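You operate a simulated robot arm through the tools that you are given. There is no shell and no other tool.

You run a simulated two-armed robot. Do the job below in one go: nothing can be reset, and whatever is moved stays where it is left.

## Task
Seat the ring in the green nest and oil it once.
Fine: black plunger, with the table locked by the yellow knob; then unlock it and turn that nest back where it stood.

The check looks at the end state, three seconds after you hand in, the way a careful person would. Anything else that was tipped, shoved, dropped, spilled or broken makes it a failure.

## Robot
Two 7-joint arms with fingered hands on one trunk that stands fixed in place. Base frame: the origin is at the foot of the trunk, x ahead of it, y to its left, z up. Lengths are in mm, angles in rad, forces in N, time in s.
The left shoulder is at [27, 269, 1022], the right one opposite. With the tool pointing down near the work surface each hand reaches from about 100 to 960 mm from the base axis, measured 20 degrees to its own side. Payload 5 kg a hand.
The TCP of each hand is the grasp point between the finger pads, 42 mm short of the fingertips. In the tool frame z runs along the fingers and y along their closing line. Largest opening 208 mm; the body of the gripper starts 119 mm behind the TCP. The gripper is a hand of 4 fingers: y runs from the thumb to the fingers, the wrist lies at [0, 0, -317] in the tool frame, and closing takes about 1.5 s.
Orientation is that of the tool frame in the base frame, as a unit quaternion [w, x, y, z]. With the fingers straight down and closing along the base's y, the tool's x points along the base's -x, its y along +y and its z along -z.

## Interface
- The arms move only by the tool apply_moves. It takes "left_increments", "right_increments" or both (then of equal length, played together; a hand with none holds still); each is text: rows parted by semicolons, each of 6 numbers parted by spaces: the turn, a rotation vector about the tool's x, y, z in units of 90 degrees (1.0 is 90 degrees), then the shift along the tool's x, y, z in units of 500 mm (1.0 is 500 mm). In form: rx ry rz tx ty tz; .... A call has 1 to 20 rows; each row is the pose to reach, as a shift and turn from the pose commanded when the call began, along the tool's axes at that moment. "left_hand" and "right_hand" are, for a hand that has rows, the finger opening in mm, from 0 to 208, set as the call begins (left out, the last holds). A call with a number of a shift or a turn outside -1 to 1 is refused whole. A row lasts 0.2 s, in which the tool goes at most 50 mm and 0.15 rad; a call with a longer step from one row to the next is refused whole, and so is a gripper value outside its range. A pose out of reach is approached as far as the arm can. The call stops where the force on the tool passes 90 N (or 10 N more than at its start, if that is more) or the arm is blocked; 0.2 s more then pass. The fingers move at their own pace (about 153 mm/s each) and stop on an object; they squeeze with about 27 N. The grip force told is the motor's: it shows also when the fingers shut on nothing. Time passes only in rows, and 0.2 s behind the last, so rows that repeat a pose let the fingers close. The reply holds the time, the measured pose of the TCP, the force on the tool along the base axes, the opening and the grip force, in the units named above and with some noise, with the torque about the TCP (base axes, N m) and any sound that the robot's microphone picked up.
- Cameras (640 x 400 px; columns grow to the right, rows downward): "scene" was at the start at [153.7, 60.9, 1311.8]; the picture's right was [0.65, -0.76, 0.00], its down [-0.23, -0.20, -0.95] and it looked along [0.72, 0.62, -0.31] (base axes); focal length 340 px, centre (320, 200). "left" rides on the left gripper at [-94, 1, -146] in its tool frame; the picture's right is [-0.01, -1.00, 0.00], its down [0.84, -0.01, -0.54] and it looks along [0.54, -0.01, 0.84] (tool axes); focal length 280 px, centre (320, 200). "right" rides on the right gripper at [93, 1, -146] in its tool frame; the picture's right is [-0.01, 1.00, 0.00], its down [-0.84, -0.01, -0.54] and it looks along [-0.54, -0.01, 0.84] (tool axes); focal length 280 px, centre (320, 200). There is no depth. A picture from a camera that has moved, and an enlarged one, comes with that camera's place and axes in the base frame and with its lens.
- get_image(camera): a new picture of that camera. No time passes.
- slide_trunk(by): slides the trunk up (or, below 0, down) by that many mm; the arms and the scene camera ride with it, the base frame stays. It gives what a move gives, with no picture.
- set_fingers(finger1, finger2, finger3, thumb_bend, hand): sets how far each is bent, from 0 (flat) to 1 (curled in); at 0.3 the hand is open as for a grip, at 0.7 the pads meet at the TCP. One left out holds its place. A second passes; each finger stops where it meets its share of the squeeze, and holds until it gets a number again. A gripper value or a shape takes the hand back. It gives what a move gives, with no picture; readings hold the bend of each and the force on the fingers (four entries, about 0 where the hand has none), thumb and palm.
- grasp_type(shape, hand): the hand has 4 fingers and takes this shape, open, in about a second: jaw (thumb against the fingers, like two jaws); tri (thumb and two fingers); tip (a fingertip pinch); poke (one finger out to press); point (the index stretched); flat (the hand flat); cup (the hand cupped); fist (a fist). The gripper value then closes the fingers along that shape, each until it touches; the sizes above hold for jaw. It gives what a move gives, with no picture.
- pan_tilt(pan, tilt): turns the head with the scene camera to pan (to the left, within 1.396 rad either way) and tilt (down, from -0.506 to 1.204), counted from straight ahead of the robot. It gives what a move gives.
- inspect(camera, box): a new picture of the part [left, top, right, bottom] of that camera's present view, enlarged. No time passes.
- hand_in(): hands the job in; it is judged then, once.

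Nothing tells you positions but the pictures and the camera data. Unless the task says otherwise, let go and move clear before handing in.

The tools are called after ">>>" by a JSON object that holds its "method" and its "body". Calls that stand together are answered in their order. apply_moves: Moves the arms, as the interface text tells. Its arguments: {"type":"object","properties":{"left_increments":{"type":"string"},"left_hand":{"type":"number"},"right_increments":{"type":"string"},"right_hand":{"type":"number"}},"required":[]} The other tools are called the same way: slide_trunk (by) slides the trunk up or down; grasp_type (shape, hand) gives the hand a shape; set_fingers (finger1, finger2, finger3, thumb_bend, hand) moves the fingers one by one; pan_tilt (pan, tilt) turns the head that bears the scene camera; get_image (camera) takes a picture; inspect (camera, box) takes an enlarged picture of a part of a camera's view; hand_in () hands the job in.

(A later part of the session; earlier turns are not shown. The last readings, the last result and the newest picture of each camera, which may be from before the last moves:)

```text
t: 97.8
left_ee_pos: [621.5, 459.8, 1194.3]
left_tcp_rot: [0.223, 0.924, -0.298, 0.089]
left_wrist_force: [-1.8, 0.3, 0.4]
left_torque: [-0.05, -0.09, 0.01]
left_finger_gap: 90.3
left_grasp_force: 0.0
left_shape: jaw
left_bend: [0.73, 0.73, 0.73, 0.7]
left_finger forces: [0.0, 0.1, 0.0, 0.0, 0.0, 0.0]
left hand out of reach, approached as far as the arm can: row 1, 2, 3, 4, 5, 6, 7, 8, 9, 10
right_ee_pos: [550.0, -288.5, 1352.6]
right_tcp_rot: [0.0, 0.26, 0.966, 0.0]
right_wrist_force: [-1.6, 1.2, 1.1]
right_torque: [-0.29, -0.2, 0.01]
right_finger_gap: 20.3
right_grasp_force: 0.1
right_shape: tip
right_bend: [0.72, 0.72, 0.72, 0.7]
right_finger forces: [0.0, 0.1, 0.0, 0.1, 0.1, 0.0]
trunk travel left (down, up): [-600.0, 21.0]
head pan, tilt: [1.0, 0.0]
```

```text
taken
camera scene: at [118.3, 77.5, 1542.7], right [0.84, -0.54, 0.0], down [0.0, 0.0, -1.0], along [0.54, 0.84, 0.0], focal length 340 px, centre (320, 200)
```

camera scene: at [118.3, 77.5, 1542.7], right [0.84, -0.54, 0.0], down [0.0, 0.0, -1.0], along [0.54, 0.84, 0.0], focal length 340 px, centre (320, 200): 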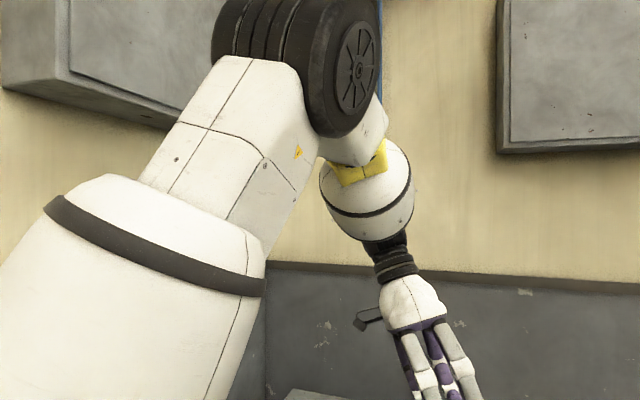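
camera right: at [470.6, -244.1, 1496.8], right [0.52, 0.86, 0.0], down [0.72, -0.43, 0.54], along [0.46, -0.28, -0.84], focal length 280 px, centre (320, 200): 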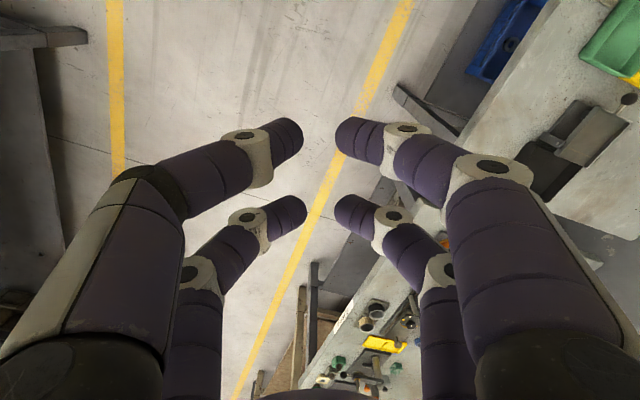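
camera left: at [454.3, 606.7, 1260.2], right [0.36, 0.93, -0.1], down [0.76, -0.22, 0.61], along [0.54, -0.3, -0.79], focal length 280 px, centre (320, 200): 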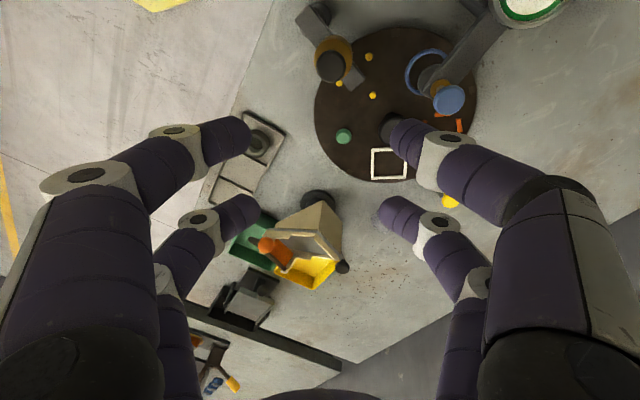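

>>> {"method": "apply_moves", "body": {"left_increments": "0 0 -0.05 0 0 0; 0 0 -0.1 0 0 0; 0 0 -0.15 0 0 0; 0 0 -0.2 0 0 0; 0 0 -0.25 0 0 0; 0 0 -0.3 0 0 0; 0 0 -0.35 0 0 0; 0 0 -0.4 0 0 0; 0 0 -0.45 0 0 0; 0 0 -0.5 0 0 0; 0 0 -0.55 0 0 0; 0 0 -0.6 0 0 0"}}

>>> {"method": "get_image", "body": {"camera": "scene"}}

```text
t: 100.0
left_ee_pos: [608.5, 506.0, 1192.9]
left_tcp_rot: [0.294, 0.95, 0.104, 0.02]
left_wrist_force: [-0.5, -0.1, -0.2]
left_torque: [0.01, 0.02, 0.01]
left_finger_gap: 90.0
left_grasp_force: 0.1
left_shape: jaw
left_bend: [0.73, 0.73, 0.73, 0.7]
left_finger forces: [0.1, 0.0, 0.1, 0.0, 0.0, 0.1]
right_ee_pos: [552.1, -291.0, 1350.4]
right_tcp_rot: [0.001, 0.26, 0.966, 0.0]
right_wrist_force: [-0.1, 1.0, 0.6]
right_torque: [-0.04, 0.01, 0.03]
right_finger_gap: 19.8
right_grasp_force: 0.0
right_shape: tip
right_bend: [0.72, 0.72, 0.72, 0.7]
right_finger forces: [0.0, 0.0, 0.0, 0.1, 0.0, 0.0]
trunk travel left (down, up): [-600.0, 21.0]
head pan, tilt: [1.0, 0.0]
stopped in row 10 (left hand): the arm was blocked; the commanded pose is now the measured one
```

```text
taken
camera scene: at [119.8, 76.2, 1542.6], right [0.84, -0.54, 0.0], down [0.0, 0.0, -1.0], along [0.54, 0.84, 0.0], focal length 340 px, centre (320, 200)
```

scene: 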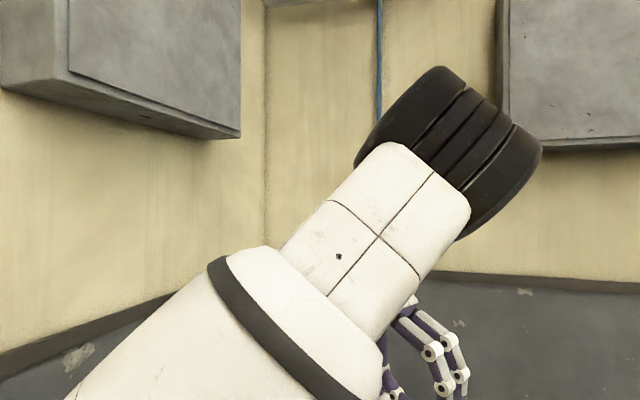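

>>> {"method": "pan_tilt", "body": {"pan": -1.2, "tilt": 0.6}}

>>> {"method": "apply_moves", "body": {"left_increments": "0 0 -0.02 0 0 0.02; 0 0 -0.04 0 0 0.04; 0 0 -0.06 0 0 0.06; 0 0 -0.08 0 0 0.08; 0 0 -0.1 0 0 0.1; 0 0 -0.12 0 0 0.12; 0 0 -0.14 0 0 0.14; 0 0 -0.16 0 0 0.16; 0 0 -0.18 0 0 0.18; 0 0 -0.2 0 0 0.2; 0 0 -0.2 0 0 0.2"}}

```text
t: 102.0
left_ee_pos: [608.1, 505.9, 1193.4]
left_tcp_rot: [0.295, 0.95, 0.103, 0.019]
left_wrist_force: [0.1, 0.1, 0.6]
left_torque: [0.02, 0.02, -0.04]
left_finger_gap: 90.3
left_grasp_force: 0.0
left_shape: jaw
left_bend: [0.73, 0.73, 0.73, 0.7]
left_finger forces: [0.0, 0.0, 0.0, 0.0, 0.0, 0.1]
right_ee_pos: [550.5, -290.9, 1350.7]
right_tcp_rot: [0.0, 0.26, 0.966, 0.001]
right_wrist_force: [0.5, 0.1, -0.4]
right_torque: [0.01, -0.02, -0.01]
right_finger_gap: 20.4
right_grasp_force: 0.0
right_shape: tip
right_bend: [0.72, 0.72, 0.72, 0.7]
right_finger forces: [0.0, 0.1, 0.0, 0.0, 0.0, 0.0]
trunk travel left (down, up): [-600.0, 21.0]
head pan, tilt: [-1.201, 0.6]
```

```text
t: 104.3
left_ee_pos: [606.7, 504.6, 1104.7]
left_tcp_rot: [0.334, 0.894, 0.298, -0.018]
left_wrist_force: [-0.3, 0.8, 0.5]
left_torque: [0.03, 0.01, 0.03]
left_finger_gap: 90.0
left_grasp_force: 0.0
left_shape: jaw
left_bend: [0.73, 0.73, 0.73, 0.7]
left_finger forces: [0.1, 0.0, 0.0, 0.0, 0.1, 0.1]
right_ee_pos: [549.7, -289.7, 1351.4]
right_tcp_rot: [-0.001, 0.261, 0.965, 0.001]
right_wrist_force: [0.2, 0.2, 0.4]
right_torque: [0.0, -0.04, -0.03]
right_finger_gap: 20.3
right_grasp_force: 0.1
right_shape: tip
right_bend: [0.72, 0.72, 0.72, 0.7]
right_finger forces: [0.0, 0.1, 0.1, 0.0, 0.0, 0.0]
trunk travel left (down, up): [-600.0, 21.0]
head pan, tilt: [-1.201, 0.6]
stopped in row 11 (left hand): the arm was blocked; the commanded pose is now the measured one
```

The left arm is stopped by something I cannot see. I turn the right hand so its camera looks back at the robot's left shoulder and head.

>>> {"method": "apply_moves", "body": {"right_increments": "0 0.09 0 0 0 0; 0 0.18 0 0 0 0; 0 0.27 0 0 0 0; 0 0.36 0 0 0 0; 0 0.45 0 0 0 0; 0 0.54 0 0 0 0; 0 0.63 0 0 0 0; 0 0.72 0 0 0 0; 0 0.81 0 0 0 0; 0 0.9 0 0 0 0; 0 0.98 0 0 0 0"}}

>>> {"method": "get_image", "body": {"camera": "right"}}

```text
t: 106.7
left_ee_pos: [609.0, 510.8, 1097.9]
left_tcp_rot: [0.336, 0.893, 0.299, -0.02]
left_wrist_force: [1.0, 3.2, -4.7]
left_torque: [-0.74, 0.12, -0.29]
left_finger_gap: 90.1
left_grasp_force: 0.1
left_shape: jaw
left_bend: [0.73, 0.73, 0.73, 0.7]
left_finger forces: [0.1, 0.1, 0.0, 0.0, 0.0, 0.0]
right_ee_pos: [533.9, -263.7, 1340.2]
right_tcp_rot: [-0.672, 0.189, 0.692, 0.183]
right_wrist_force: [3.0, 5.8, 3.6]
right_torque: [-0.32, -0.35, 0.98]
right_finger_gap: 19.8
right_grasp_force: 0.1
right_shape: tip
right_bend: [0.72, 0.72, 0.72, 0.7]
right_finger forces: [0.0, 0.1, 0.0, 0.0, 0.0, 0.0]
right hand out of reach, approached as far as the arm can: row 8, 9, 10, 11
trunk travel left (down, up): [-600.0, 21.0]
head pan, tilt: [-1.201, 0.6]
```

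```text
taken
camera right: at [656.5, -334.6, 1438.5], right [0.51, 0.86, -0.02], down [0.48, -0.3, -0.83], along [-0.72, 0.41, -0.56], focal length 280 px, centre (320, 200)
```

right: 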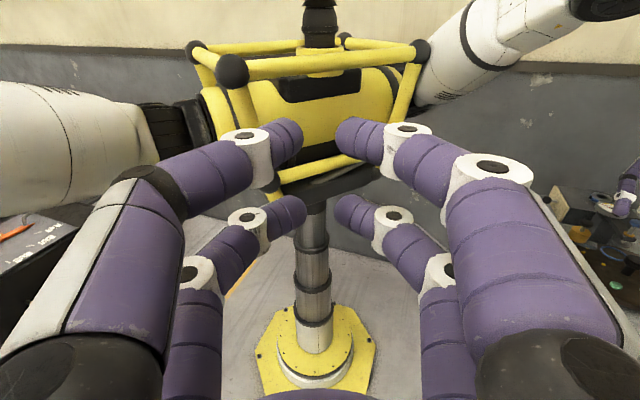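

>>> {"method": "inspect", "body": {"camera": "right", "box": [330, 0, 640, 194]}}

```text
2.06 times, centred on (485, 97) of right
camera zoom: at [656.5, -334.6, 1438.5], right [0.51, 0.86, -0.02], down [0.48, -0.3, -0.83], along [-0.72, 0.41, -0.56], focal length 578 px, centre (-20, 412)
```

zoom: 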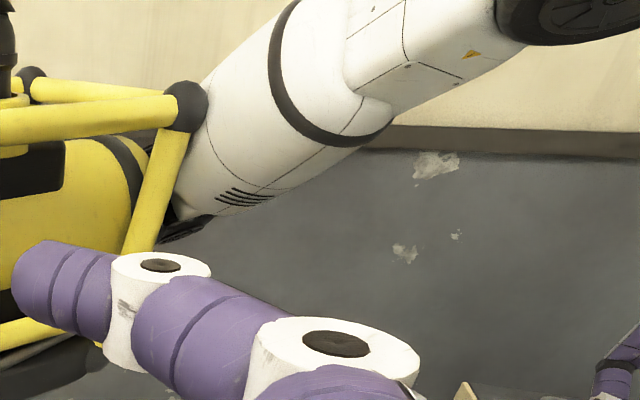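

Now it is clear: the torso has a yellow cage, and the upper arm presses on its corner ball when the elbow is up and inward. The elbow must be further out to the left. I go back left in free air, and will push the yaw further clockwise there.

>>> {"method": "apply_moves", "body": {"left_increments": "0 0 0 -0.031 -0.022 -0.056; 0 0 0 -0.061 -0.043 -0.111; 0 0 0 -0.092 -0.065 -0.167; 0 0 0 -0.122 -0.087 -0.222; 0 0 0 -0.153 -0.108 -0.278; 0 0 0 -0.184 -0.13 -0.334; 0 0 0 -0.214 -0.152 -0.389; 0 0 0 -0.245 -0.173 -0.445; 0 0 0 -0.275 -0.195 -0.5; 0 0 0 -0.306 -0.217 -0.556; 0 0 0 -0.336 -0.238 -0.611; 0 0 0 -0.367 -0.26 -0.667"}}

>>> {"method": "get_image", "body": {"camera": "right"}}

```text
t: 109.3
left_ee_pos: [327.1, 688.7, 1330.7]
left_tcp_rot: [0.334, 0.895, 0.297, -0.019]
left_wrist_force: [-0.9, 0.8, -0.1]
left_torque: [-0.01, -0.12, 0.06]
left_finger_gap: 90.2
left_grasp_force: 0.1
left_shape: jaw
left_bend: [0.73, 0.73, 0.73, 0.7]
left_finger forces: [0.0, 0.0, 0.1, 0.1, 0.1, 0.0]
right_ee_pos: [526.7, -272.6, 1342.9]
right_tcp_rot: [-0.67, 0.188, 0.694, 0.185]
right_wrist_force: [-1.1, 0.1, 0.9]
right_torque: [-0.1, -0.1, -0.07]
right_finger_gap: 19.9
right_grasp_force: 0.1
right_shape: tip
right_bend: [0.72, 0.72, 0.72, 0.7]
right_finger forces: [0.0, 0.0, 0.0, 0.1, 0.0, 0.0]
trunk travel left (down, up): [-600.0, 21.0]
head pan, tilt: [-1.201, 0.6]
```

```text
taken
camera right: at [649.0, -345.1, 1440.7], right [0.51, 0.86, -0.01], down [0.48, -0.3, -0.82], along [-0.71, 0.42, -0.57], focal length 280 px, centre (320, 200)
```

right: 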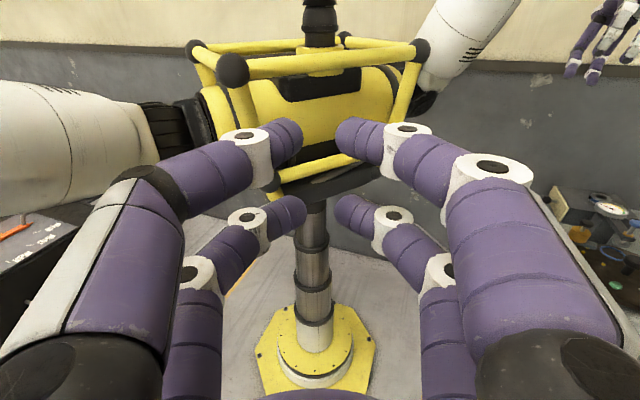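

>>> {"method": "apply_moves", "body": {"left_increments": "0 0 0.08 0 0 0; 0 0 0.16 0 0 0; 0 0 0.24 0 0 0; 0 0 0.32 0 0 0; 0 0 0.4 0 0 0; 0 0 0.48 0 0 0; 0 0 0.56 0 0 0; 0 0 0.64 0 0 0; 0 0 0.72 0 0 0; 0 0 0.8 0 0 0; 0 0 0.88 0 0 0; 0 0 0.96 0 0 0"}}

>>> {"method": "get_image", "body": {"camera": "right"}}

```text
t: 111.9
left_ee_pos: [531.0, 734.2, 1377.4]
left_tcp_rot: [0.266, 0.871, -0.366, 0.189]
left_wrist_force: [-1.3, -2.7, 1.9]
left_torque: [0.51, -0.13, 0.17]
left_finger_gap: 90.3
left_grasp_force: 0.1
left_shape: jaw
left_bend: [0.73, 0.73, 0.73, 0.7]
left_finger forces: [0.1, 0.0, 0.1, 0.1, 0.0, 0.0]
left hand out of reach, approached as far as the arm can: row 7, 8, 9, 10, 11, 12
right_ee_pos: [528.3, -275.5, 1340.2]
right_tcp_rot: [-0.671, 0.188, 0.693, 0.187]
right_wrist_force: [-0.7, -2.7, -1.0]
right_torque: [0.08, 0.06, -0.4]
right_finger_gap: 20.1
right_grasp_force: 0.1
right_shape: tip
right_bend: [0.72, 0.72, 0.72, 0.7]
right_finger forces: [0.1, 0.1, 0.0, 0.0, 0.0, 0.1]
trunk travel left (down, up): [-600.0, 21.0]
head pan, tilt: [-1.201, 0.6]
```

```text
taken
camera right: at [650.1, -349.5, 1438.6], right [0.51, 0.86, -0.01], down [0.48, -0.29, -0.83], along [-0.71, 0.42, -0.56], focal length 280 px, centre (320, 200)
```

right: 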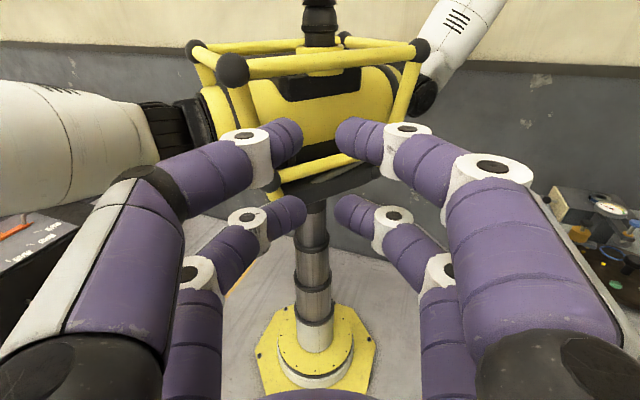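

>>> {"method": "apply_moves", "body": {"left_increments": "0.015 -0.033 0 0.013 -0.016 0.021; 0.031 -0.066 0 0.026 -0.032 0.043; 0.046 -0.098 0 0.039 -0.048 0.064; 0.061 -0.131 0 0.052 -0.064 0.086; 0.077 -0.164 0 0.065 -0.08 0.107; 0.092 -0.197 0 0.078 -0.096 0.129; 0.107 -0.229 0 0.091 -0.111 0.15; 0.123 -0.262 0 0.104 -0.127 0.171; 0.138 -0.295 0 0.117 -0.143 0.193; 0.153 -0.328 0 0.13 -0.159 0.214; 0.169 -0.36 0 0.143 -0.175 0.236; 0.184 -0.393 0 0.156 -0.191 0.257"}}

>>> {"method": "get_image", "body": {"camera": "right"}}

```text
t: 114.5
left_ee_pos: [687.0, 665.0, 1278.5]
left_tcp_rot: [0.02, 0.919, -0.392, -0.035]
left_wrist_force: [0.6, -0.3, -0.9]
left_torque: [0.03, 0.07, -0.01]
left_finger_gap: 90.2
left_grasp_force: 0.1
left_shape: jaw
left_bend: [0.73, 0.73, 0.73, 0.7]
left_finger forces: [0.0, 0.1, 0.0, 0.0, 0.0, 0.0]
left hand out of reach, approached as far as the arm can: row 2, 3, 4, 5, 6, 7, 8, 9, 10, 11, 12
right_ee_pos: [529.5, -273.0, 1339.2]
right_tcp_rot: [-0.672, 0.188, 0.692, 0.185]
right_wrist_force: [1.0, -1.1, -0.6]
right_torque: [0.08, 0.11, -0.04]
right_finger_gap: 20.1
right_grasp_force: 0.0
right_shape: tip
right_bend: [0.72, 0.72, 0.72, 0.7]
right_finger forces: [0.0, 0.0, 0.0, 0.0, 0.0, 0.1]
trunk travel left (down, up): [-600.0, 21.0]
head pan, tilt: [-1.201, 0.6]
```

```text
taken
camera right: at [652.2, -346.1, 1437.9], right [0.51, 0.86, -0.01], down [0.48, -0.3, -0.83], along [-0.71, 0.42, -0.56], focal length 280 px, centre (320, 200)
```

right: 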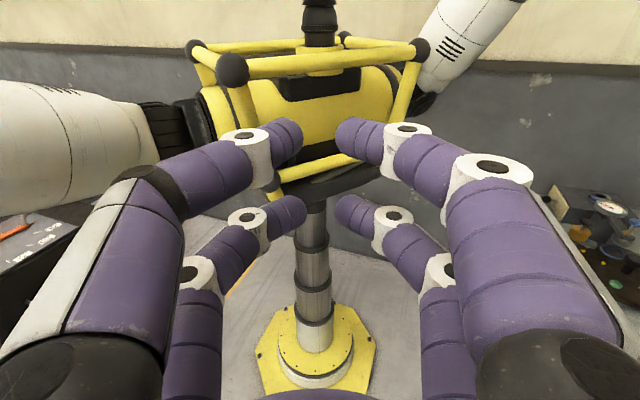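

I understand the IK behaviour now: the elbow swivel drifts with the path of hand orientation. A loop "tilt right, swing to back, upright" should ratchet the elbow outward. First I unwind the yaw at a free place.

>>> {"method": "apply_moves", "body": {"left_increments": "0 0 -0.08 -0.015 0.004 -0.008; 0 0 -0.16 -0.03 0.007 -0.017; 0 0 -0.24 -0.045 0.011 -0.025; 0 0 -0.32 -0.06 0.014 -0.033; 0 0 -0.4 -0.075 0.018 -0.042; 0 0 -0.48 -0.09 0.021 -0.05; 0 0 -0.56 -0.104 0.025 -0.058; 0 0 -0.64 -0.119 0.029 -0.067; 0 0 -0.72 -0.134 0.032 -0.075; 0 0 -0.8 -0.149 0.036 -0.083; 0 0 -0.88 -0.164 0.039 -0.092; 0 0 -0.96 -0.179 0.043 -0.1"}}

>>> {"method": "get_image", "body": {"camera": "right"}}

```text
t: 117.1
left_ee_pos: [614.8, 716.0, 1336.8]
left_tcp_rot: [-0.009, 0.941, 0.337, -0.04]
left_wrist_force: [-0.3, 0.2, -1.2]
left_torque: [-0.03, 0.0, 0.0]
left_finger_gap: 90.0
left_grasp_force: 0.1
left_shape: jaw
left_bend: [0.73, 0.73, 0.73, 0.7]
left_finger forces: [0.1, 0.1, 0.0, 0.0, 0.1, 0.1]
right_ee_pos: [528.3, -272.4, 1341.6]
right_tcp_rot: [-0.671, 0.189, 0.692, 0.186]
right_wrist_force: [0.2, 0.2, 0.4]
right_torque: [-0.01, -0.03, 0.01]
right_finger_gap: 19.7
right_grasp_force: 0.1
right_shape: tip
right_bend: [0.72, 0.72, 0.72, 0.7]
right_finger forces: [0.0, 0.0, 0.0, 0.1, 0.0, 0.0]
trunk travel left (down, up): [-600.0, 21.0]
head pan, tilt: [-1.201, 0.6]
```

```text
taken
camera right: at [650.9, -345.2, 1439.2], right [0.51, 0.86, -0.01], down [0.48, -0.3, -0.82], along [-0.71, 0.42, -0.56], focal length 280 px, centre (320, 200)
```

right: 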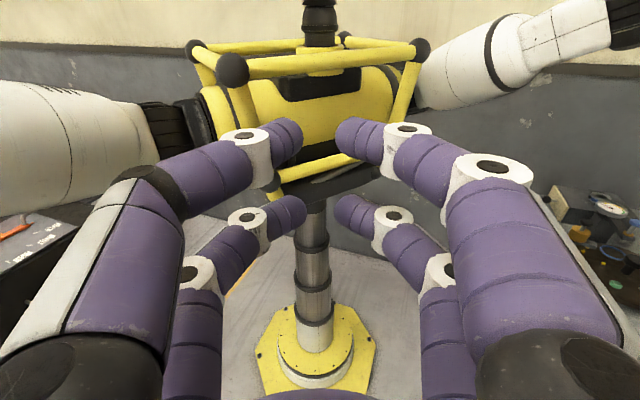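

>>> {"method": "apply_moves", "body": {"left_increments": "-0.044 -0.023 0 -0.044 0.024 -0.013; -0.088 -0.046 0 -0.089 0.049 -0.025; -0.133 -0.069 0 -0.133 0.073 -0.038; -0.177 -0.092 0 -0.178 0.098 -0.05; -0.221 -0.115 0 -0.222 0.122 -0.063; -0.265 -0.138 0 -0.266 0.146 -0.076; -0.309 -0.161 0 -0.311 0.171 -0.088; -0.354 -0.184 0 -0.355 0.195 -0.101; -0.398 -0.207 0 -0.4 0.22 -0.113; -0.442 -0.23 0 -0.444 0.244 -0.126"}}

>>> {"method": "get_image", "body": {"camera": "right"}}

```text
t: 119.3
left_ee_pos: [526.7, 482.4, 1406.6]
left_tcp_rot: [0.37, 0.865, 0.327, -0.088]
left_wrist_force: [-1.2, -0.7, -0.8]
left_torque: [0.06, -0.01, 0.0]
left_finger_gap: 90.4
left_grasp_force: 0.0
left_shape: jaw
left_bend: [0.73, 0.73, 0.73, 0.7]
left_finger forces: [0.1, 0.0, 0.1, 0.0, 0.0, 0.0]
right_ee_pos: [526.9, -272.1, 1341.9]
right_tcp_rot: [-0.67, 0.189, 0.693, 0.186]
right_wrist_force: [-0.5, -0.2, 0.6]
right_torque: [0.02, -0.02, -0.05]
right_finger_gap: 20.1
right_grasp_force: 0.0
right_shape: tip
right_bend: [0.72, 0.72, 0.72, 0.7]
right_finger forces: [0.1, 0.1, 0.0, 0.1, 0.1, 0.1]
trunk travel left (down, up): [-600.0, 21.0]
head pan, tilt: [-1.201, 0.6]
```

```text
taken
camera right: at [650.3, -345.4, 1439.6], right [0.51, 0.86, -0.01], down [0.48, -0.3, -0.82], along [-0.71, 0.42, -0.57], focal length 280 px, centre (320, 200)
```

right: 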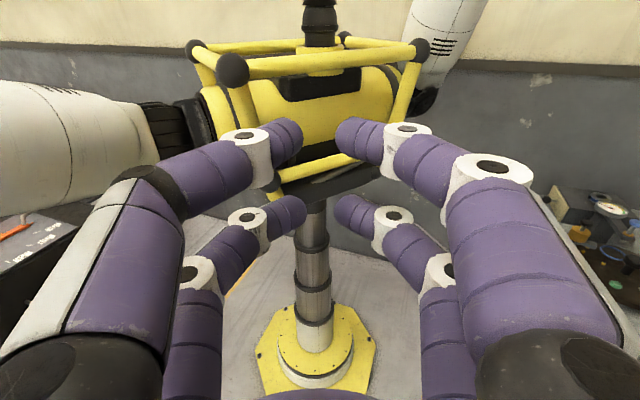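

>>> {"method": "apply_moves", "body": {"left_increments": "0.033 -0.049 0.059 -0.017 -0.048 -0.029; 0.066 -0.097 0.118 -0.034 -0.097 -0.057; 0.099 -0.146 0.178 -0.051 -0.145 -0.086; 0.131 -0.194 0.237 -0.068 -0.193 -0.114; 0.164 -0.243 0.296 -0.085 -0.241 -0.143; 0.197 -0.292 0.355 -0.102 -0.29 -0.172; 0.23 -0.34 0.414 -0.118 -0.338 -0.2; 0.263 -0.389 0.473 -0.135 -0.386 -0.229; 0.296 -0.437 0.533 -0.152 -0.434 -0.257; 0.328 -0.486 0.592 -0.169 -0.483 -0.286; 0.361 -0.534 0.651 -0.186 -0.531 -0.314; 0.394 -0.583 0.71 -0.203 -0.579 -0.343"}}

>>> {"method": "get_image", "body": {"camera": "right"}}

```text
t: 121.9
left_ee_pos: [483.2, 512.7, 1309.6]
left_tcp_rot: [0.223, 0.89, -0.289, -0.272]
left_wrist_force: [1.3, -1.1, -0.8]
left_torque: [0.05, 0.29, -0.13]
left_finger_gap: 90.1
left_grasp_force: 0.0
left_shape: jaw
left_bend: [0.73, 0.73, 0.73, 0.7]
left_finger forces: [0.0, 0.0, 0.0, 0.0, 0.0, 0.0]
left hand out of reach, approached as far as the arm can: row 5, 6, 7, 8, 9, 10, 11, 12
right_ee_pos: [529.6, -272.8, 1340.3]
right_tcp_rot: [-0.671, 0.189, 0.692, 0.185]
right_wrist_force: [1.4, 0.5, 0.0]
right_torque: [0.04, 0.08, 0.05]
right_finger_gap: 19.7
right_grasp_force: 0.2
right_shape: tip
right_bend: [0.72, 0.72, 0.72, 0.7]
right_finger forces: [0.0, 0.0, 0.0, 0.0, 0.0, 0.0]
trunk travel left (down, up): [-600.0, 21.0]
head pan, tilt: [-1.201, 0.6]
```

```text
taken
camera right: at [653.0, -346.0, 1437.5], right [0.51, 0.86, -0.01], down [0.48, -0.3, -0.83], along [-0.71, 0.42, -0.56], focal length 280 px, centre (320, 200)
```

right: 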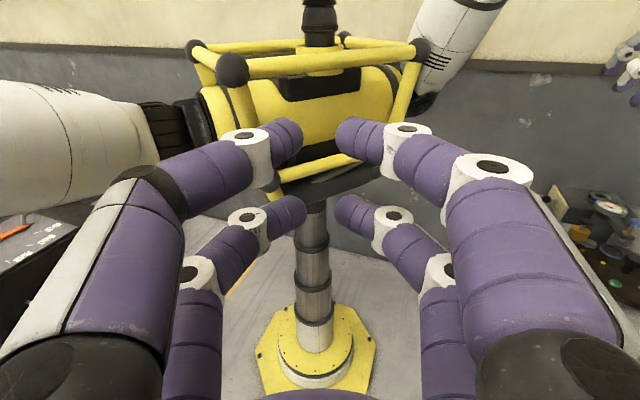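

>>> {"method": "apply_moves", "body": {"left_increments": "0.048 0.031 0 0.011 -0.025 -0.003; 0.097 0.062 0 0.022 -0.049 -0.007; 0.145 0.093 0 0.033 -0.074 -0.01; 0.193 0.124 0 0.044 -0.098 -0.014; 0.241 0.154 0 0.055 -0.123 -0.017; 0.29 0.185 0 0.066 -0.147 -0.02; 0.338 0.216 0 0.077 -0.172 -0.024; 0.386 0.247 0 0.088 -0.196 -0.027"}}

>>> {"method": "get_image", "body": {"camera": "right"}}

```text
t: 123.7
left_ee_pos: [555.5, 563.1, 1262.9]
left_tcp_rot: [0.0, 0.951, -0.308, 0.002]
left_wrist_force: [-0.2, -0.1, 1.3]
left_torque: [0.01, -0.05, 0.01]
left_finger_gap: 90.2
left_grasp_force: 0.0
left_shape: jaw
left_bend: [0.73, 0.73, 0.73, 0.7]
left_finger forces: [0.0, 0.0, 0.0, 0.0, 0.0, 0.1]
right_ee_pos: [528.4, -271.6, 1341.3]
right_tcp_rot: [-0.671, 0.189, 0.693, 0.186]
right_wrist_force: [-0.5, -0.3, 1.0]
right_torque: [-0.01, 0.01, -0.07]
right_finger_gap: 20.0
right_grasp_force: 0.1
right_shape: tip
right_bend: [0.72, 0.72, 0.72, 0.7]
right_finger forces: [0.1, 0.1, 0.1, 0.1, 0.0, 0.0]
trunk travel left (down, up): [-600.0, 21.0]
head pan, tilt: [-1.201, 0.6]
```

```text
taken
camera right: at [650.4, -345.7, 1439.4], right [0.51, 0.86, -0.01], down [0.48, -0.3, -0.82], along [-0.71, 0.42, -0.57], focal length 280 px, centre (320, 200)
```

right: 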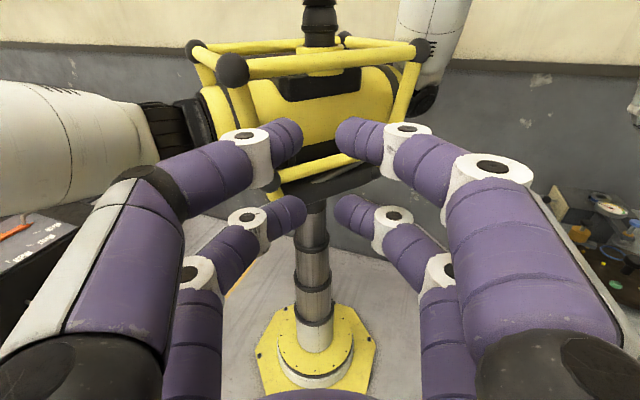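

Upright and exact at (555, 563, 1263). I test lowering the hand over the green nest region, still well above everything.

>>> {"method": "apply_moves", "body": {"left_increments": "0 0 0 0.01 -0.002 0.047; 0 0 0 0.02 -0.003 0.093; 0 0 0 0.03 -0.005 0.14; 0 0 0 0.04 -0.006 0.186; 0 0 0 0.05 -0.008 0.233; 0 0 0 0.06 -0.01 0.28; 0 0 0 0.07 -0.011 0.326; 0 0 0 0.08 -0.013 0.373; 0 0 0 0.09 -0.014 0.419; 0 0 0 0.1 -0.016 0.466; 0 0 0 0.1 -0.016 0.466"}}

>>> {"method": "get_image", "body": {"camera": "right"}}

>>> {"method": "get_image", "body": {"camera": "left"}}

```text
t: 126.1
left_ee_pos: [605.3, 543.6, 1034.9]
left_tcp_rot: [-0.002, 0.952, -0.306, -0.003]
left_wrist_force: [0.6, 0.0, 0.4]
left_torque: [0.01, -0.05, -0.02]
left_finger_gap: 89.9
left_grasp_force: 0.0
left_shape: jaw
left_bend: [0.73, 0.73, 0.73, 0.7]
left_finger forces: [0.0, 0.1, 0.0, 0.0, 0.0, 0.0]
left hand out of reach, approached as far as the arm can: row 10, 11
right_ee_pos: [526.8, -272.7, 1341.4]
right_tcp_rot: [-0.67, 0.189, 0.694, 0.186]
right_wrist_force: [-0.5, 0.3, -0.1]
right_torque: [-0.02, -0.06, -0.03]
right_finger_gap: 19.9
right_grasp_force: 0.1
right_shape: tip
right_bend: [0.72, 0.72, 0.72, 0.7]
right_finger forces: [0.1, 0.1, 0.0, 0.0, 0.0, 0.0]
trunk travel left (down, up): [-600.0, 21.0]
head pan, tilt: [-1.201, 0.6]
```

```text
taken
camera right: at [650.3, -345.4, 1439.7], right [0.51, 0.86, -0.01], down [0.48, -0.3, -0.82], along [-0.71, 0.42, -0.57], focal length 280 px, centre (320, 200)
```

right: 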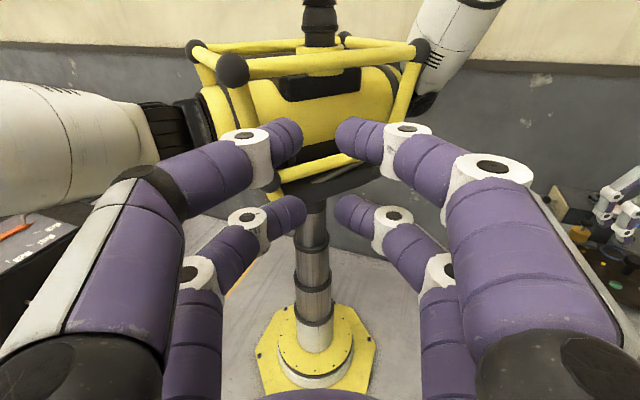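

```text
taken
camera left: at [526.9, 595.5, 1181.2], right [0.57, 0.82, 0.0], down [0.7, -0.48, 0.53], along [0.44, -0.3, -0.85], focal length 280 px, centre (320, 200)
```

left: 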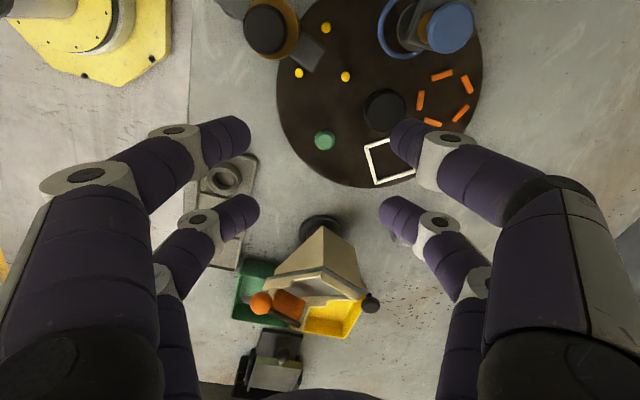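

The hand works upright near the green nest. I try sliding it at this height toward the ring in small steps.

>>> {"method": "apply_moves", "body": {"left_increments": "0 0 -0.004 0.015 0.022 0.004; 0 0 -0.008 0.031 0.045 0.008; 0 0 -0.011 0.046 0.067 0.012; 0 0 -0.015 0.061 0.09 0.017; 0 0 -0.019 0.077 0.112 0.021; 0 0 -0.023 0.092 0.135 0.025; 0 0 -0.026 0.107 0.157 0.029; 0 0 -0.03 0.123 0.18 0.033; 0 0 -0.034 0.138 0.202 0.037; 0 0 -0.038 0.153 0.225 0.042; 0 0 -0.041 0.169 0.247 0.046; 0 0 -0.045 0.184 0.27 0.05"}}

>>> {"method": "get_image", "body": {"camera": "right"}}

```text
t: 127.5
left_ee_pos: [595.8, 487.2, 1018.6]
left_tcp_rot: [0.057, 0.967, -0.246, 0.023]
left_wrist_force: [1.1, 0.2, -0.5]
left_torque: [-0.02, -0.01, -0.02]
left_finger_gap: 90.4
left_grasp_force: 0.1
left_shape: jaw
left_bend: [0.73, 0.73, 0.73, 0.7]
left_finger forces: [0.0, 0.1, 0.0, 0.0, 0.1, 0.0]
left hand out of reach, approached as far as the arm can: row 7
right_ee_pos: [528.7, -271.6, 1340.9]
right_tcp_rot: [-0.671, 0.188, 0.693, 0.185]
right_wrist_force: [-0.2, 0.6, 0.8]
right_torque: [-0.03, -0.01, 0.1]
right_finger_gap: 20.1
right_grasp_force: 0.1
right_shape: tip
right_bend: [0.72, 0.72, 0.72, 0.7]
right_finger forces: [0.0, 0.1, 0.0, 0.0, 0.0, 0.0]
trunk travel left (down, up): [-600.0, 21.0]
head pan, tilt: [-1.201, 0.6]
stopped in row 7 (left hand): the arm was blocked; the commanded pose is now the measured one
```

```text
taken
camera right: at [650.9, -344.8, 1439.2], right [0.51, 0.86, -0.01], down [0.48, -0.3, -0.82], along [-0.71, 0.42, -0.57], focal length 280 px, centre (320, 200)
```

right: 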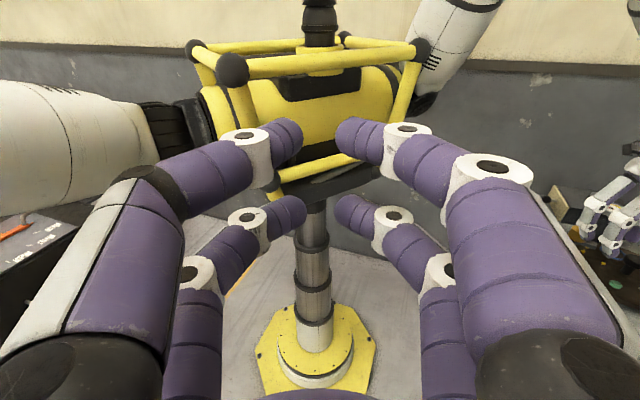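

Blocked at y≈487 upright, so for the ring I use a tilted hand: fingers slanted 40° toward the right, closing along x, wrist to the left. I rotate into that orientation in free air, in two halves.

>>> {"method": "apply_moves", "body": {"left_increments": "-0.015 -0.012 -0.053 0.008 -0.002 -0.011; -0.03 -0.025 -0.107 0.017 -0.003 -0.021; -0.045 -0.037 -0.16 0.025 -0.005 -0.032; -0.06 -0.049 -0.214 0.034 -0.007 -0.043; -0.075 -0.061 -0.267 0.042 -0.008 -0.054; -0.09 -0.074 -0.321 0.051 -0.01 -0.064; -0.106 -0.086 -0.374 0.059 -0.011 -0.075; -0.121 -0.098 -0.428 0.068 -0.013 -0.086; -0.136 -0.11 -0.481 0.076 -0.015 -0.097; -0.151 -0.123 -0.535 0.085 -0.016 -0.107; -0.166 -0.135 -0.588 0.093 -0.018 -0.118"}}

>>> {"method": "get_image", "body": {"camera": "right"}}

```text
t: 128.7
left_ee_pos: [602.8, 520.1, 1035.1]
left_tcp_rot: [0.152, 0.988, -0.029, -0.023]
left_wrist_force: [-0.5, 0.0, 0.1]
left_torque: [0.05, -0.05, 0.03]
left_finger_gap: 90.0
left_grasp_force: 0.1
left_shape: jaw
left_bend: [0.73, 0.73, 0.73, 0.7]
left_finger forces: [0.0, 0.0, 0.0, 0.0, 0.0, 0.0]
right_ee_pos: [527.2, -271.8, 1340.9]
right_tcp_rot: [-0.67, 0.189, 0.693, 0.186]
right_wrist_force: [-0.6, 0.0, -0.4]
right_torque: [-0.02, -0.03, -0.02]
right_finger_gap: 19.7
right_grasp_force: 0.1
right_shape: tip
right_bend: [0.72, 0.72, 0.72, 0.7]
right_finger forces: [0.1, 0.0, 0.0, 0.0, 0.0, 0.0]
trunk travel left (down, up): [-600.0, 21.0]
head pan, tilt: [-1.201, 0.6]
stopped in row 5 (left hand): the arm was blocked; the commanded pose is now the measured one
```

```text
taken
camera right: at [651.0, -345.4, 1438.8], right [0.51, 0.86, -0.01], down [0.48, -0.3, -0.82], along [-0.71, 0.42, -0.56], focal length 280 px, centre (320, 200)
```

right: 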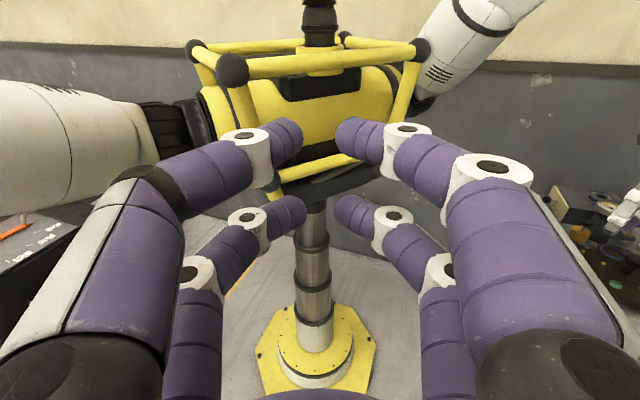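

>>> {"method": "apply_moves", "body": {"left_increments": "0 0 0 0.002 -0.032 -0.059; 0 0 0 0.004 -0.064 -0.117; 0 0 0 0.006 -0.097 -0.176; 0 0 0 0.008 -0.129 -0.234; -0.015 -0.017 -0.076 0.01 -0.161 -0.293; -0.03 -0.033 -0.152 0.01 -0.161 -0.293; -0.045 -0.05 -0.229 0.01 -0.161 -0.293; -0.06 -0.066 -0.305 0.01 -0.161 -0.293; -0.075 -0.083 -0.381 0.01 -0.161 -0.293; -0.09 -0.1 -0.457 0.01 -0.161 -0.293; -0.105 -0.116 -0.533 0.01 -0.161 -0.293; -0.12 -0.133 -0.609 0.01 -0.161 -0.293; -0.135 -0.149 -0.686 0.01 -0.161 -0.293; -0.15 -0.166 -0.762 0.01 -0.161 -0.293; -0.165 -0.182 -0.838 0.01 -0.161 -0.293; -0.18 -0.199 -0.914 0.01 -0.161 -0.293"}}

>>> {"method": "get_image", "body": {"camera": "right"}}

```text
t: 132.1
left_ee_pos: [619.4, 639.9, 1150.7]
left_tcp_rot: [0.22, 0.719, 0.606, -0.26]
left_wrist_force: [0.2, 0.4, 0.4]
left_torque: [-0.02, -0.01, 0.02]
left_finger_gap: 90.3
left_grasp_force: 0.0
left_shape: jaw
left_bend: [0.73, 0.73, 0.73, 0.7]
left_finger forces: [0.1, 0.0, 0.1, 0.0, 0.0, 0.1]
right_ee_pos: [526.9, -271.4, 1341.8]
right_tcp_rot: [-0.67, 0.189, 0.693, 0.186]
right_wrist_force: [-0.6, 0.2, 0.1]
right_torque: [-0.03, -0.07, 0.0]
right_finger_gap: 20.0
right_grasp_force: 0.0
right_shape: tip
right_bend: [0.72, 0.72, 0.72, 0.7]
right_finger forces: [0.1, 0.0, 0.0, 0.1, 0.0, 0.0]
trunk travel left (down, up): [-600.0, 21.0]
head pan, tilt: [-1.201, 0.6]
```

```text
taken
camera right: at [650.7, -344.9, 1439.4], right [0.51, 0.86, -0.01], down [0.48, -0.3, -0.82], along [-0.71, 0.42, -0.57], focal length 280 px, centre (320, 200)
```

right: 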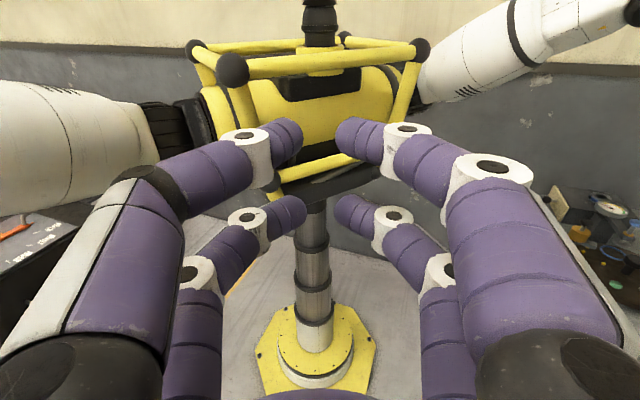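

The orientation is set exactly. Now I translate toward a point above the ring in small steps.

>>> {"method": "apply_moves", "body": {"left_increments": "0 0 0 -0.012 0.004 0.038; 0 0 0 -0.024 0.008 0.076; 0 0 0 -0.036 0.012 0.114; 0 0 0 -0.048 0.015 0.152; 0 0 0 -0.06 0.019 0.19; 0 0 0 -0.072 0.023 0.228; 0 0 0 -0.085 0.027 0.266; 0 0 0 -0.097 0.031 0.303; 0 0 0 -0.109 0.035 0.341; 0 0 0 -0.121 0.039 0.379; 0 0 0 -0.133 0.042 0.417; 0 0 0 -0.145 0.046 0.455; 0 0 0 -0.157 0.05 0.493; 0 0 0 -0.169 0.054 0.531"}}

>>> {"method": "get_image", "body": {"camera": "right"}}

>>> {"method": "get_image", "body": {"camera": "left"}}

```text
t: 135.2
left_ee_pos: [593.8, 466.3, 986.9]
left_tcp_rot: [0.242, 0.676, 0.644, -0.263]
left_wrist_force: [-0.2, -0.5, 0.2]
left_torque: [-0.01, 0.03, -0.02]
left_finger_gap: 90.4
left_grasp_force: 0.1
left_shape: jaw
left_bend: [0.73, 0.73, 0.73, 0.7]
left_finger forces: [0.0, 0.1, 0.1, 0.1, 0.0, 0.0]
right_ee_pos: [527.4, -271.4, 1342.1]
right_tcp_rot: [-0.671, 0.188, 0.693, 0.185]
right_wrist_force: [0.1, -0.5, 0.1]
right_torque: [0.0, 0.0, -0.01]
right_finger_gap: 19.9
right_grasp_force: 0.0
right_shape: tip
right_bend: [0.72, 0.72, 0.72, 0.7]
right_finger forces: [0.0, 0.0, 0.0, 0.0, 0.0, 0.1]
trunk travel left (down, up): [-600.0, 21.0]
head pan, tilt: [-1.201, 0.6]
stopped in row 14 (left hand): the arm was blocked; the commanded pose is now the measured one
```

```text
taken
camera right: at [650.8, -345.2, 1439.0], right [0.51, 0.86, -0.01], down [0.48, -0.3, -0.82], along [-0.71, 0.42, -0.57], focal length 280 px, centre (320, 200)
```

right: 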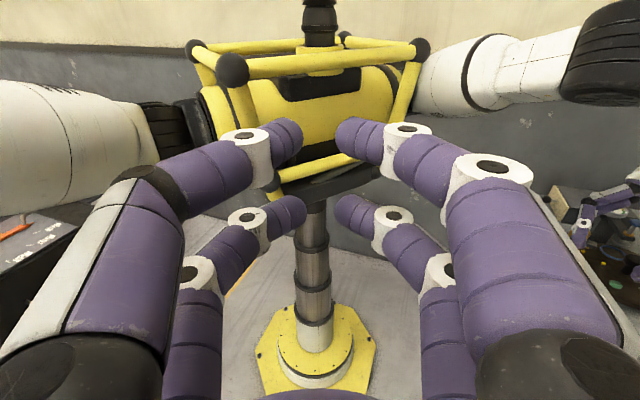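

```text
taken
camera left: at [597.7, 492.4, 1158.1], right [-1.0, 0.04, 0.02], down [0.04, 0.99, -0.16], along [-0.03, -0.16, -0.99], focal length 280 px, centre (320, 200)
```

left: 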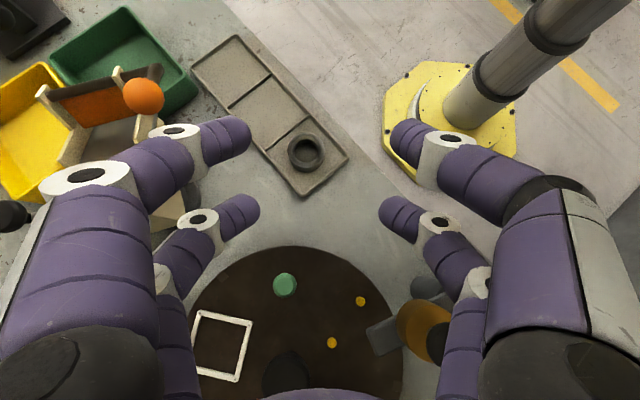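

The wrist fold limits this orientation with the elbow inward. I go back out to the left and return to an upright hand, then will do the ratchet loop at working height, where it should swing the elbow outward for good.

>>> {"method": "apply_moves", "body": {"left_increments": "0 0 0 0.013 0.002 -0.066; 0 0 0 0.026 0.004 -0.132; 0 0 0 0.038 0.006 -0.198; 0 0 0 0.051 0.008 -0.265; 0 0 0 0.064 0.01 -0.331; 0 0 0 0.077 0.012 -0.397; 0 0 0 0.089 0.014 -0.463; 0 0 0 0.102 0.016 -0.529; 0.031 0.028 0.081 0.102 0.016 -0.529; 0.061 0.056 0.162 0.102 0.016 -0.529; 0.092 0.084 0.244 0.102 0.016 -0.529; 0.122 0.112 0.325 0.102 0.016 -0.529; 0.153 0.14 0.406 0.102 0.016 -0.529; 0.184 0.168 0.487 0.102 0.016 -0.529; 0.214 0.195 0.568 0.102 0.016 -0.529; 0.245 0.223 0.649 0.102 0.016 -0.529; 0.275 0.251 0.731 0.102 0.016 -0.529; 0.306 0.279 0.812 0.102 0.016 -0.529; 0.336 0.307 0.893 0.102 0.016 -0.529; 0.367 0.335 0.974 0.102 0.016 -0.529"}}

>>> {"method": "get_image", "body": {"camera": "right"}}

```text
t: 139.4
left_ee_pos: [607.1, 689.4, 1148.2]
left_tcp_rot: [0.011, 0.999, -0.038, -0.017]
left_wrist_force: [-0.7, 0.8, 4.6]
left_torque: [-0.01, -0.24, -0.01]
left_finger_gap: 90.1
left_grasp_force: 0.1
left_shape: jaw
left_bend: [0.73, 0.73, 0.73, 0.7]
left_finger forces: [0.0, 0.0, 0.0, 0.0, 0.1, 0.1]
right_ee_pos: [527.1, -269.8, 1342.3]
right_tcp_rot: [-0.671, 0.187, 0.694, 0.184]
right_wrist_force: [-1.1, 2.4, 1.0]
right_torque: [-0.06, -0.08, 0.29]
right_finger_gap: 20.2
right_grasp_force: 0.1
right_shape: tip
right_bend: [0.72, 0.72, 0.72, 0.7]
right_finger forces: [0.1, 0.0, 0.0, 0.0, 0.0, 0.0]
trunk travel left (down, up): [-600.0, 21.0]
head pan, tilt: [-1.201, 0.6]
```

```text
taken
camera right: at [649.5, -343.1, 1440.4], right [0.51, 0.86, -0.01], down [0.48, -0.3, -0.82], along [-0.71, 0.41, -0.57], focal length 280 px, centre (320, 200)
```

right: 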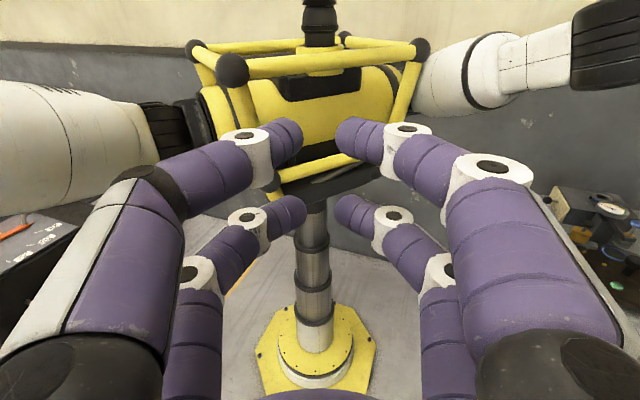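

>>> {"method": "apply_moves", "body": {"left_increments": "-0.043 0.035 0 0.031 0.038 -0.01; -0.086 0.07 0 0.061 0.075 -0.019; -0.129 0.105 0 0.092 0.113 -0.029; -0.172 0.14 0 0.122 0.15 -0.038; -0.215 0.175 0 0.153 0.188 -0.048; -0.258 0.21 0 0.184 0.226 -0.058; -0.301 0.245 0 0.214 0.263 -0.067; -0.344 0.28 0 0.245 0.301 -0.077; -0.387 0.315 0 0.275 0.338 -0.086; -0.43 0.35 0 0.306 0.376 -0.096"}}

>>> {"method": "get_image", "body": {"camera": "right"}}

```text
t: 141.7
left_ee_pos: [746.4, 492.7, 1187.2]
left_tcp_rot: [0.35, 0.906, -0.021, 0.236]
left_wrist_force: [-0.3, 0.3, -0.1]
left_torque: [0.09, 0.04, 0.02]
left_finger_gap: 90.0
left_grasp_force: 0.0
left_shape: jaw
left_bend: [0.73, 0.73, 0.73, 0.7]
left_finger forces: [0.1, 0.0, 0.0, 0.1, 0.1, 0.0]
right_ee_pos: [528.8, -272.4, 1341.4]
right_tcp_rot: [-0.671, 0.188, 0.693, 0.185]
right_wrist_force: [0.2, -0.1, 0.1]
right_torque: [-0.04, -0.01, -0.03]
right_finger_gap: 19.8
right_grasp_force: 0.1
right_shape: tip
right_bend: [0.72, 0.72, 0.72, 0.7]
right_finger forces: [0.0, 0.0, 0.1, 0.1, 0.1, 0.0]
trunk travel left (down, up): [-600.0, 21.0]
head pan, tilt: [-1.201, 0.6]
```

```text
taken
camera right: at [650.8, -344.8, 1439.2], right [0.51, 0.86, -0.01], down [0.48, -0.3, -0.82], along [-0.71, 0.42, -0.57], focal length 280 px, centre (320, 200)
```

right: 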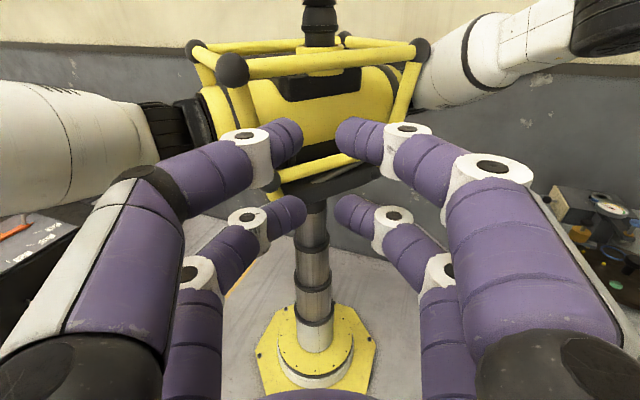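

>>> {"method": "apply_moves", "body": {"left_increments": "0 0 0 0.04 -0.046 0.02; 0 0 0 0.08 -0.092 0.039; 0 0 0 0.119 -0.139 0.059; 0 0 0 0.159 -0.185 0.078; 0 0 0 0.199 -0.231 0.098; -0.043 0.035 0 0.231 -0.191 0.079; -0.086 0.07 0 0.263 -0.151 0.061; -0.129 0.105 0 0.295 -0.111 0.042; -0.172 0.14 0 0.327 -0.071 0.023; -0.215 0.175 0 0.358 -0.032 0.005; -0.258 0.21 0 0.39 0.008 -0.014; -0.301 0.245 0 0.422 0.048 -0.032; -0.344 0.28 0 0.454 0.088 -0.051"}}

>>> {"method": "get_image", "body": {"camera": "right"}}

```text
t: 144.4
left_ee_pos: [933.3, 481.5, 1346.3]
left_tcp_rot: [0.577, 0.708, -0.02, 0.408]
left_wrist_force: [0.3, -0.4, -0.7]
left_torque: [0.01, -0.01, -0.02]
left_finger_gap: 90.3
left_grasp_force: 0.1
left_shape: jaw
left_bend: [0.73, 0.73, 0.73, 0.7]
left_finger forces: [0.0, 0.0, 0.0, 0.0, 0.1, 0.0]
right_ee_pos: [529.7, -271.9, 1341.8]
right_tcp_rot: [-0.671, 0.188, 0.693, 0.185]
right_wrist_force: [0.1, -0.7, -0.4]
right_torque: [0.03, 0.02, -0.01]
right_finger_gap: 19.9
right_grasp_force: 0.1
right_shape: tip
right_bend: [0.72, 0.72, 0.72, 0.7]
right_finger forces: [0.0, 0.0, 0.0, 0.1, 0.0, 0.0]
trunk travel left (down, up): [-600.0, 21.0]
head pan, tilt: [-1.201, 0.6]
```

```text
taken
camera right: at [651.2, -345.3, 1438.8], right [0.51, 0.86, -0.01], down [0.48, -0.3, -0.83], along [-0.71, 0.42, -0.56], focal length 280 px, centre (320, 200)
```

right: 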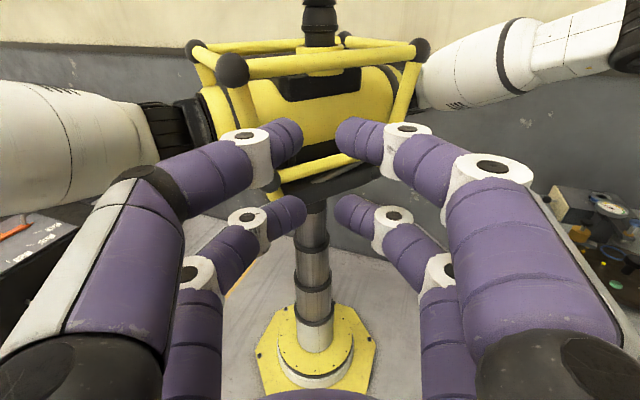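

>>> {"method": "apply_moves", "body": {"left_increments": "-0.065 0.053 0 0.04 0.053 -0.04; -0.129 0.105 0 0.081 0.107 -0.08; -0.194 0.158 0 0.121 0.16 -0.121; -0.258 0.21 0 0.161 0.213 -0.161; -0.323 0.263 0 0.202 0.267 -0.201; -0.387 0.316 0 0.242 0.32 -0.241; -0.452 0.368 0 0.283 0.374 -0.282; -0.516 0.421 0 0.323 0.427 -0.322"}}

>>> {"method": "get_image", "body": {"camera": "right"}}

```text
t: 146.2
left_ee_pos: [844.0, 614.9, 1617.5]
left_tcp_rot: [0.78, 0.26, 0.007, 0.569]
left_wrist_force: [0.6, -0.4, -0.2]
left_torque: [-0.03, -0.02, 0.01]
left_finger_gap: 90.0
left_grasp_force: 0.1
left_shape: jaw
left_bend: [0.73, 0.73, 0.73, 0.7]
left_finger forces: [0.0, 0.0, 0.0, 0.0, 0.0, 0.0]
right_ee_pos: [528.0, -271.5, 1340.1]
right_tcp_rot: [-0.671, 0.188, 0.693, 0.185]
right_wrist_force: [0.9, -0.4, -0.8]
right_torque: [0.05, 0.05, -0.04]
right_finger_gap: 20.0
right_grasp_force: 0.1
right_shape: tip
right_bend: [0.72, 0.72, 0.72, 0.7]
right_finger forces: [0.1, 0.1, 0.0, 0.1, 0.0, 0.1]
trunk travel left (down, up): [-600.0, 21.0]
head pan, tilt: [-1.201, 0.6]
```

```text
taken
camera right: at [651.2, -346.2, 1438.5], right [0.51, 0.86, -0.01], down [0.48, -0.3, -0.83], along [-0.71, 0.42, -0.56], focal length 280 px, centre (320, 200)
```

right: 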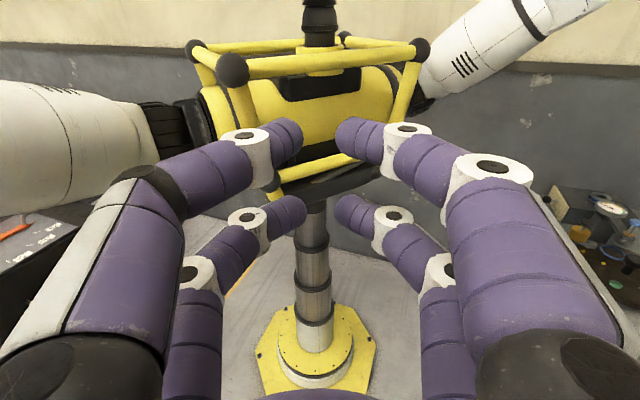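

The bend plane of the elbow is rotating up and outward. Now I retract the wrist with the hand in this attitude and look.

>>> {"method": "apply_moves", "body": {"left_increments": "0 0 0 -0.059 0.044 0.005; 0 0 0 -0.118 0.088 0.01; 0 0 0 -0.177 0.132 0.015; 0 0 0 -0.236 0.177 0.019; 0 0 0 -0.295 0.221 0.024; 0 0 0 -0.354 0.265 0.029"}}

>>> {"method": "get_image", "body": {"camera": "right"}}

```text
t: 147.7
left_ee_pos: [756.0, 509.7, 1709.3]
left_tcp_rot: [0.779, 0.264, 0.015, 0.569]
left_wrist_force: [3.6, 1.3, -1.9]
left_torque: [0.01, -0.6, -0.23]
left_finger_gap: 90.1
left_grasp_force: 0.1
left_shape: jaw
left_bend: [0.73, 0.73, 0.73, 0.7]
left_finger forces: [0.0, 0.0, 0.0, 0.0, 0.1, 0.0]
left hand out of reach, approached as far as the arm can: row 1, 2, 3, 4, 5, 6
right_ee_pos: [532.0, -269.8, 1340.3]
right_tcp_rot: [-0.672, 0.19, 0.692, 0.184]
right_wrist_force: [2.9, 1.8, -1.1]
right_torque: [0.09, 0.2, 0.4]
right_finger_gap: 20.2
right_grasp_force: 0.1
right_shape: tip
right_bend: [0.72, 0.72, 0.72, 0.7]
right_finger forces: [0.0, 0.1, 0.0, 0.0, 0.0, 0.1]
trunk travel left (down, up): [-600.0, 21.0]
head pan, tilt: [-1.201, 0.6]
```

```text
taken
camera right: at [655.7, -342.3, 1436.6], right [0.51, 0.86, -0.01], down [0.48, -0.3, -0.83], along [-0.72, 0.41, -0.56], focal length 280 px, centre (320, 200)
```

right: 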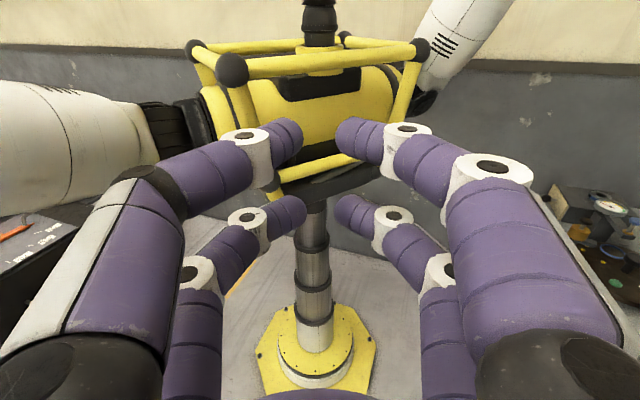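

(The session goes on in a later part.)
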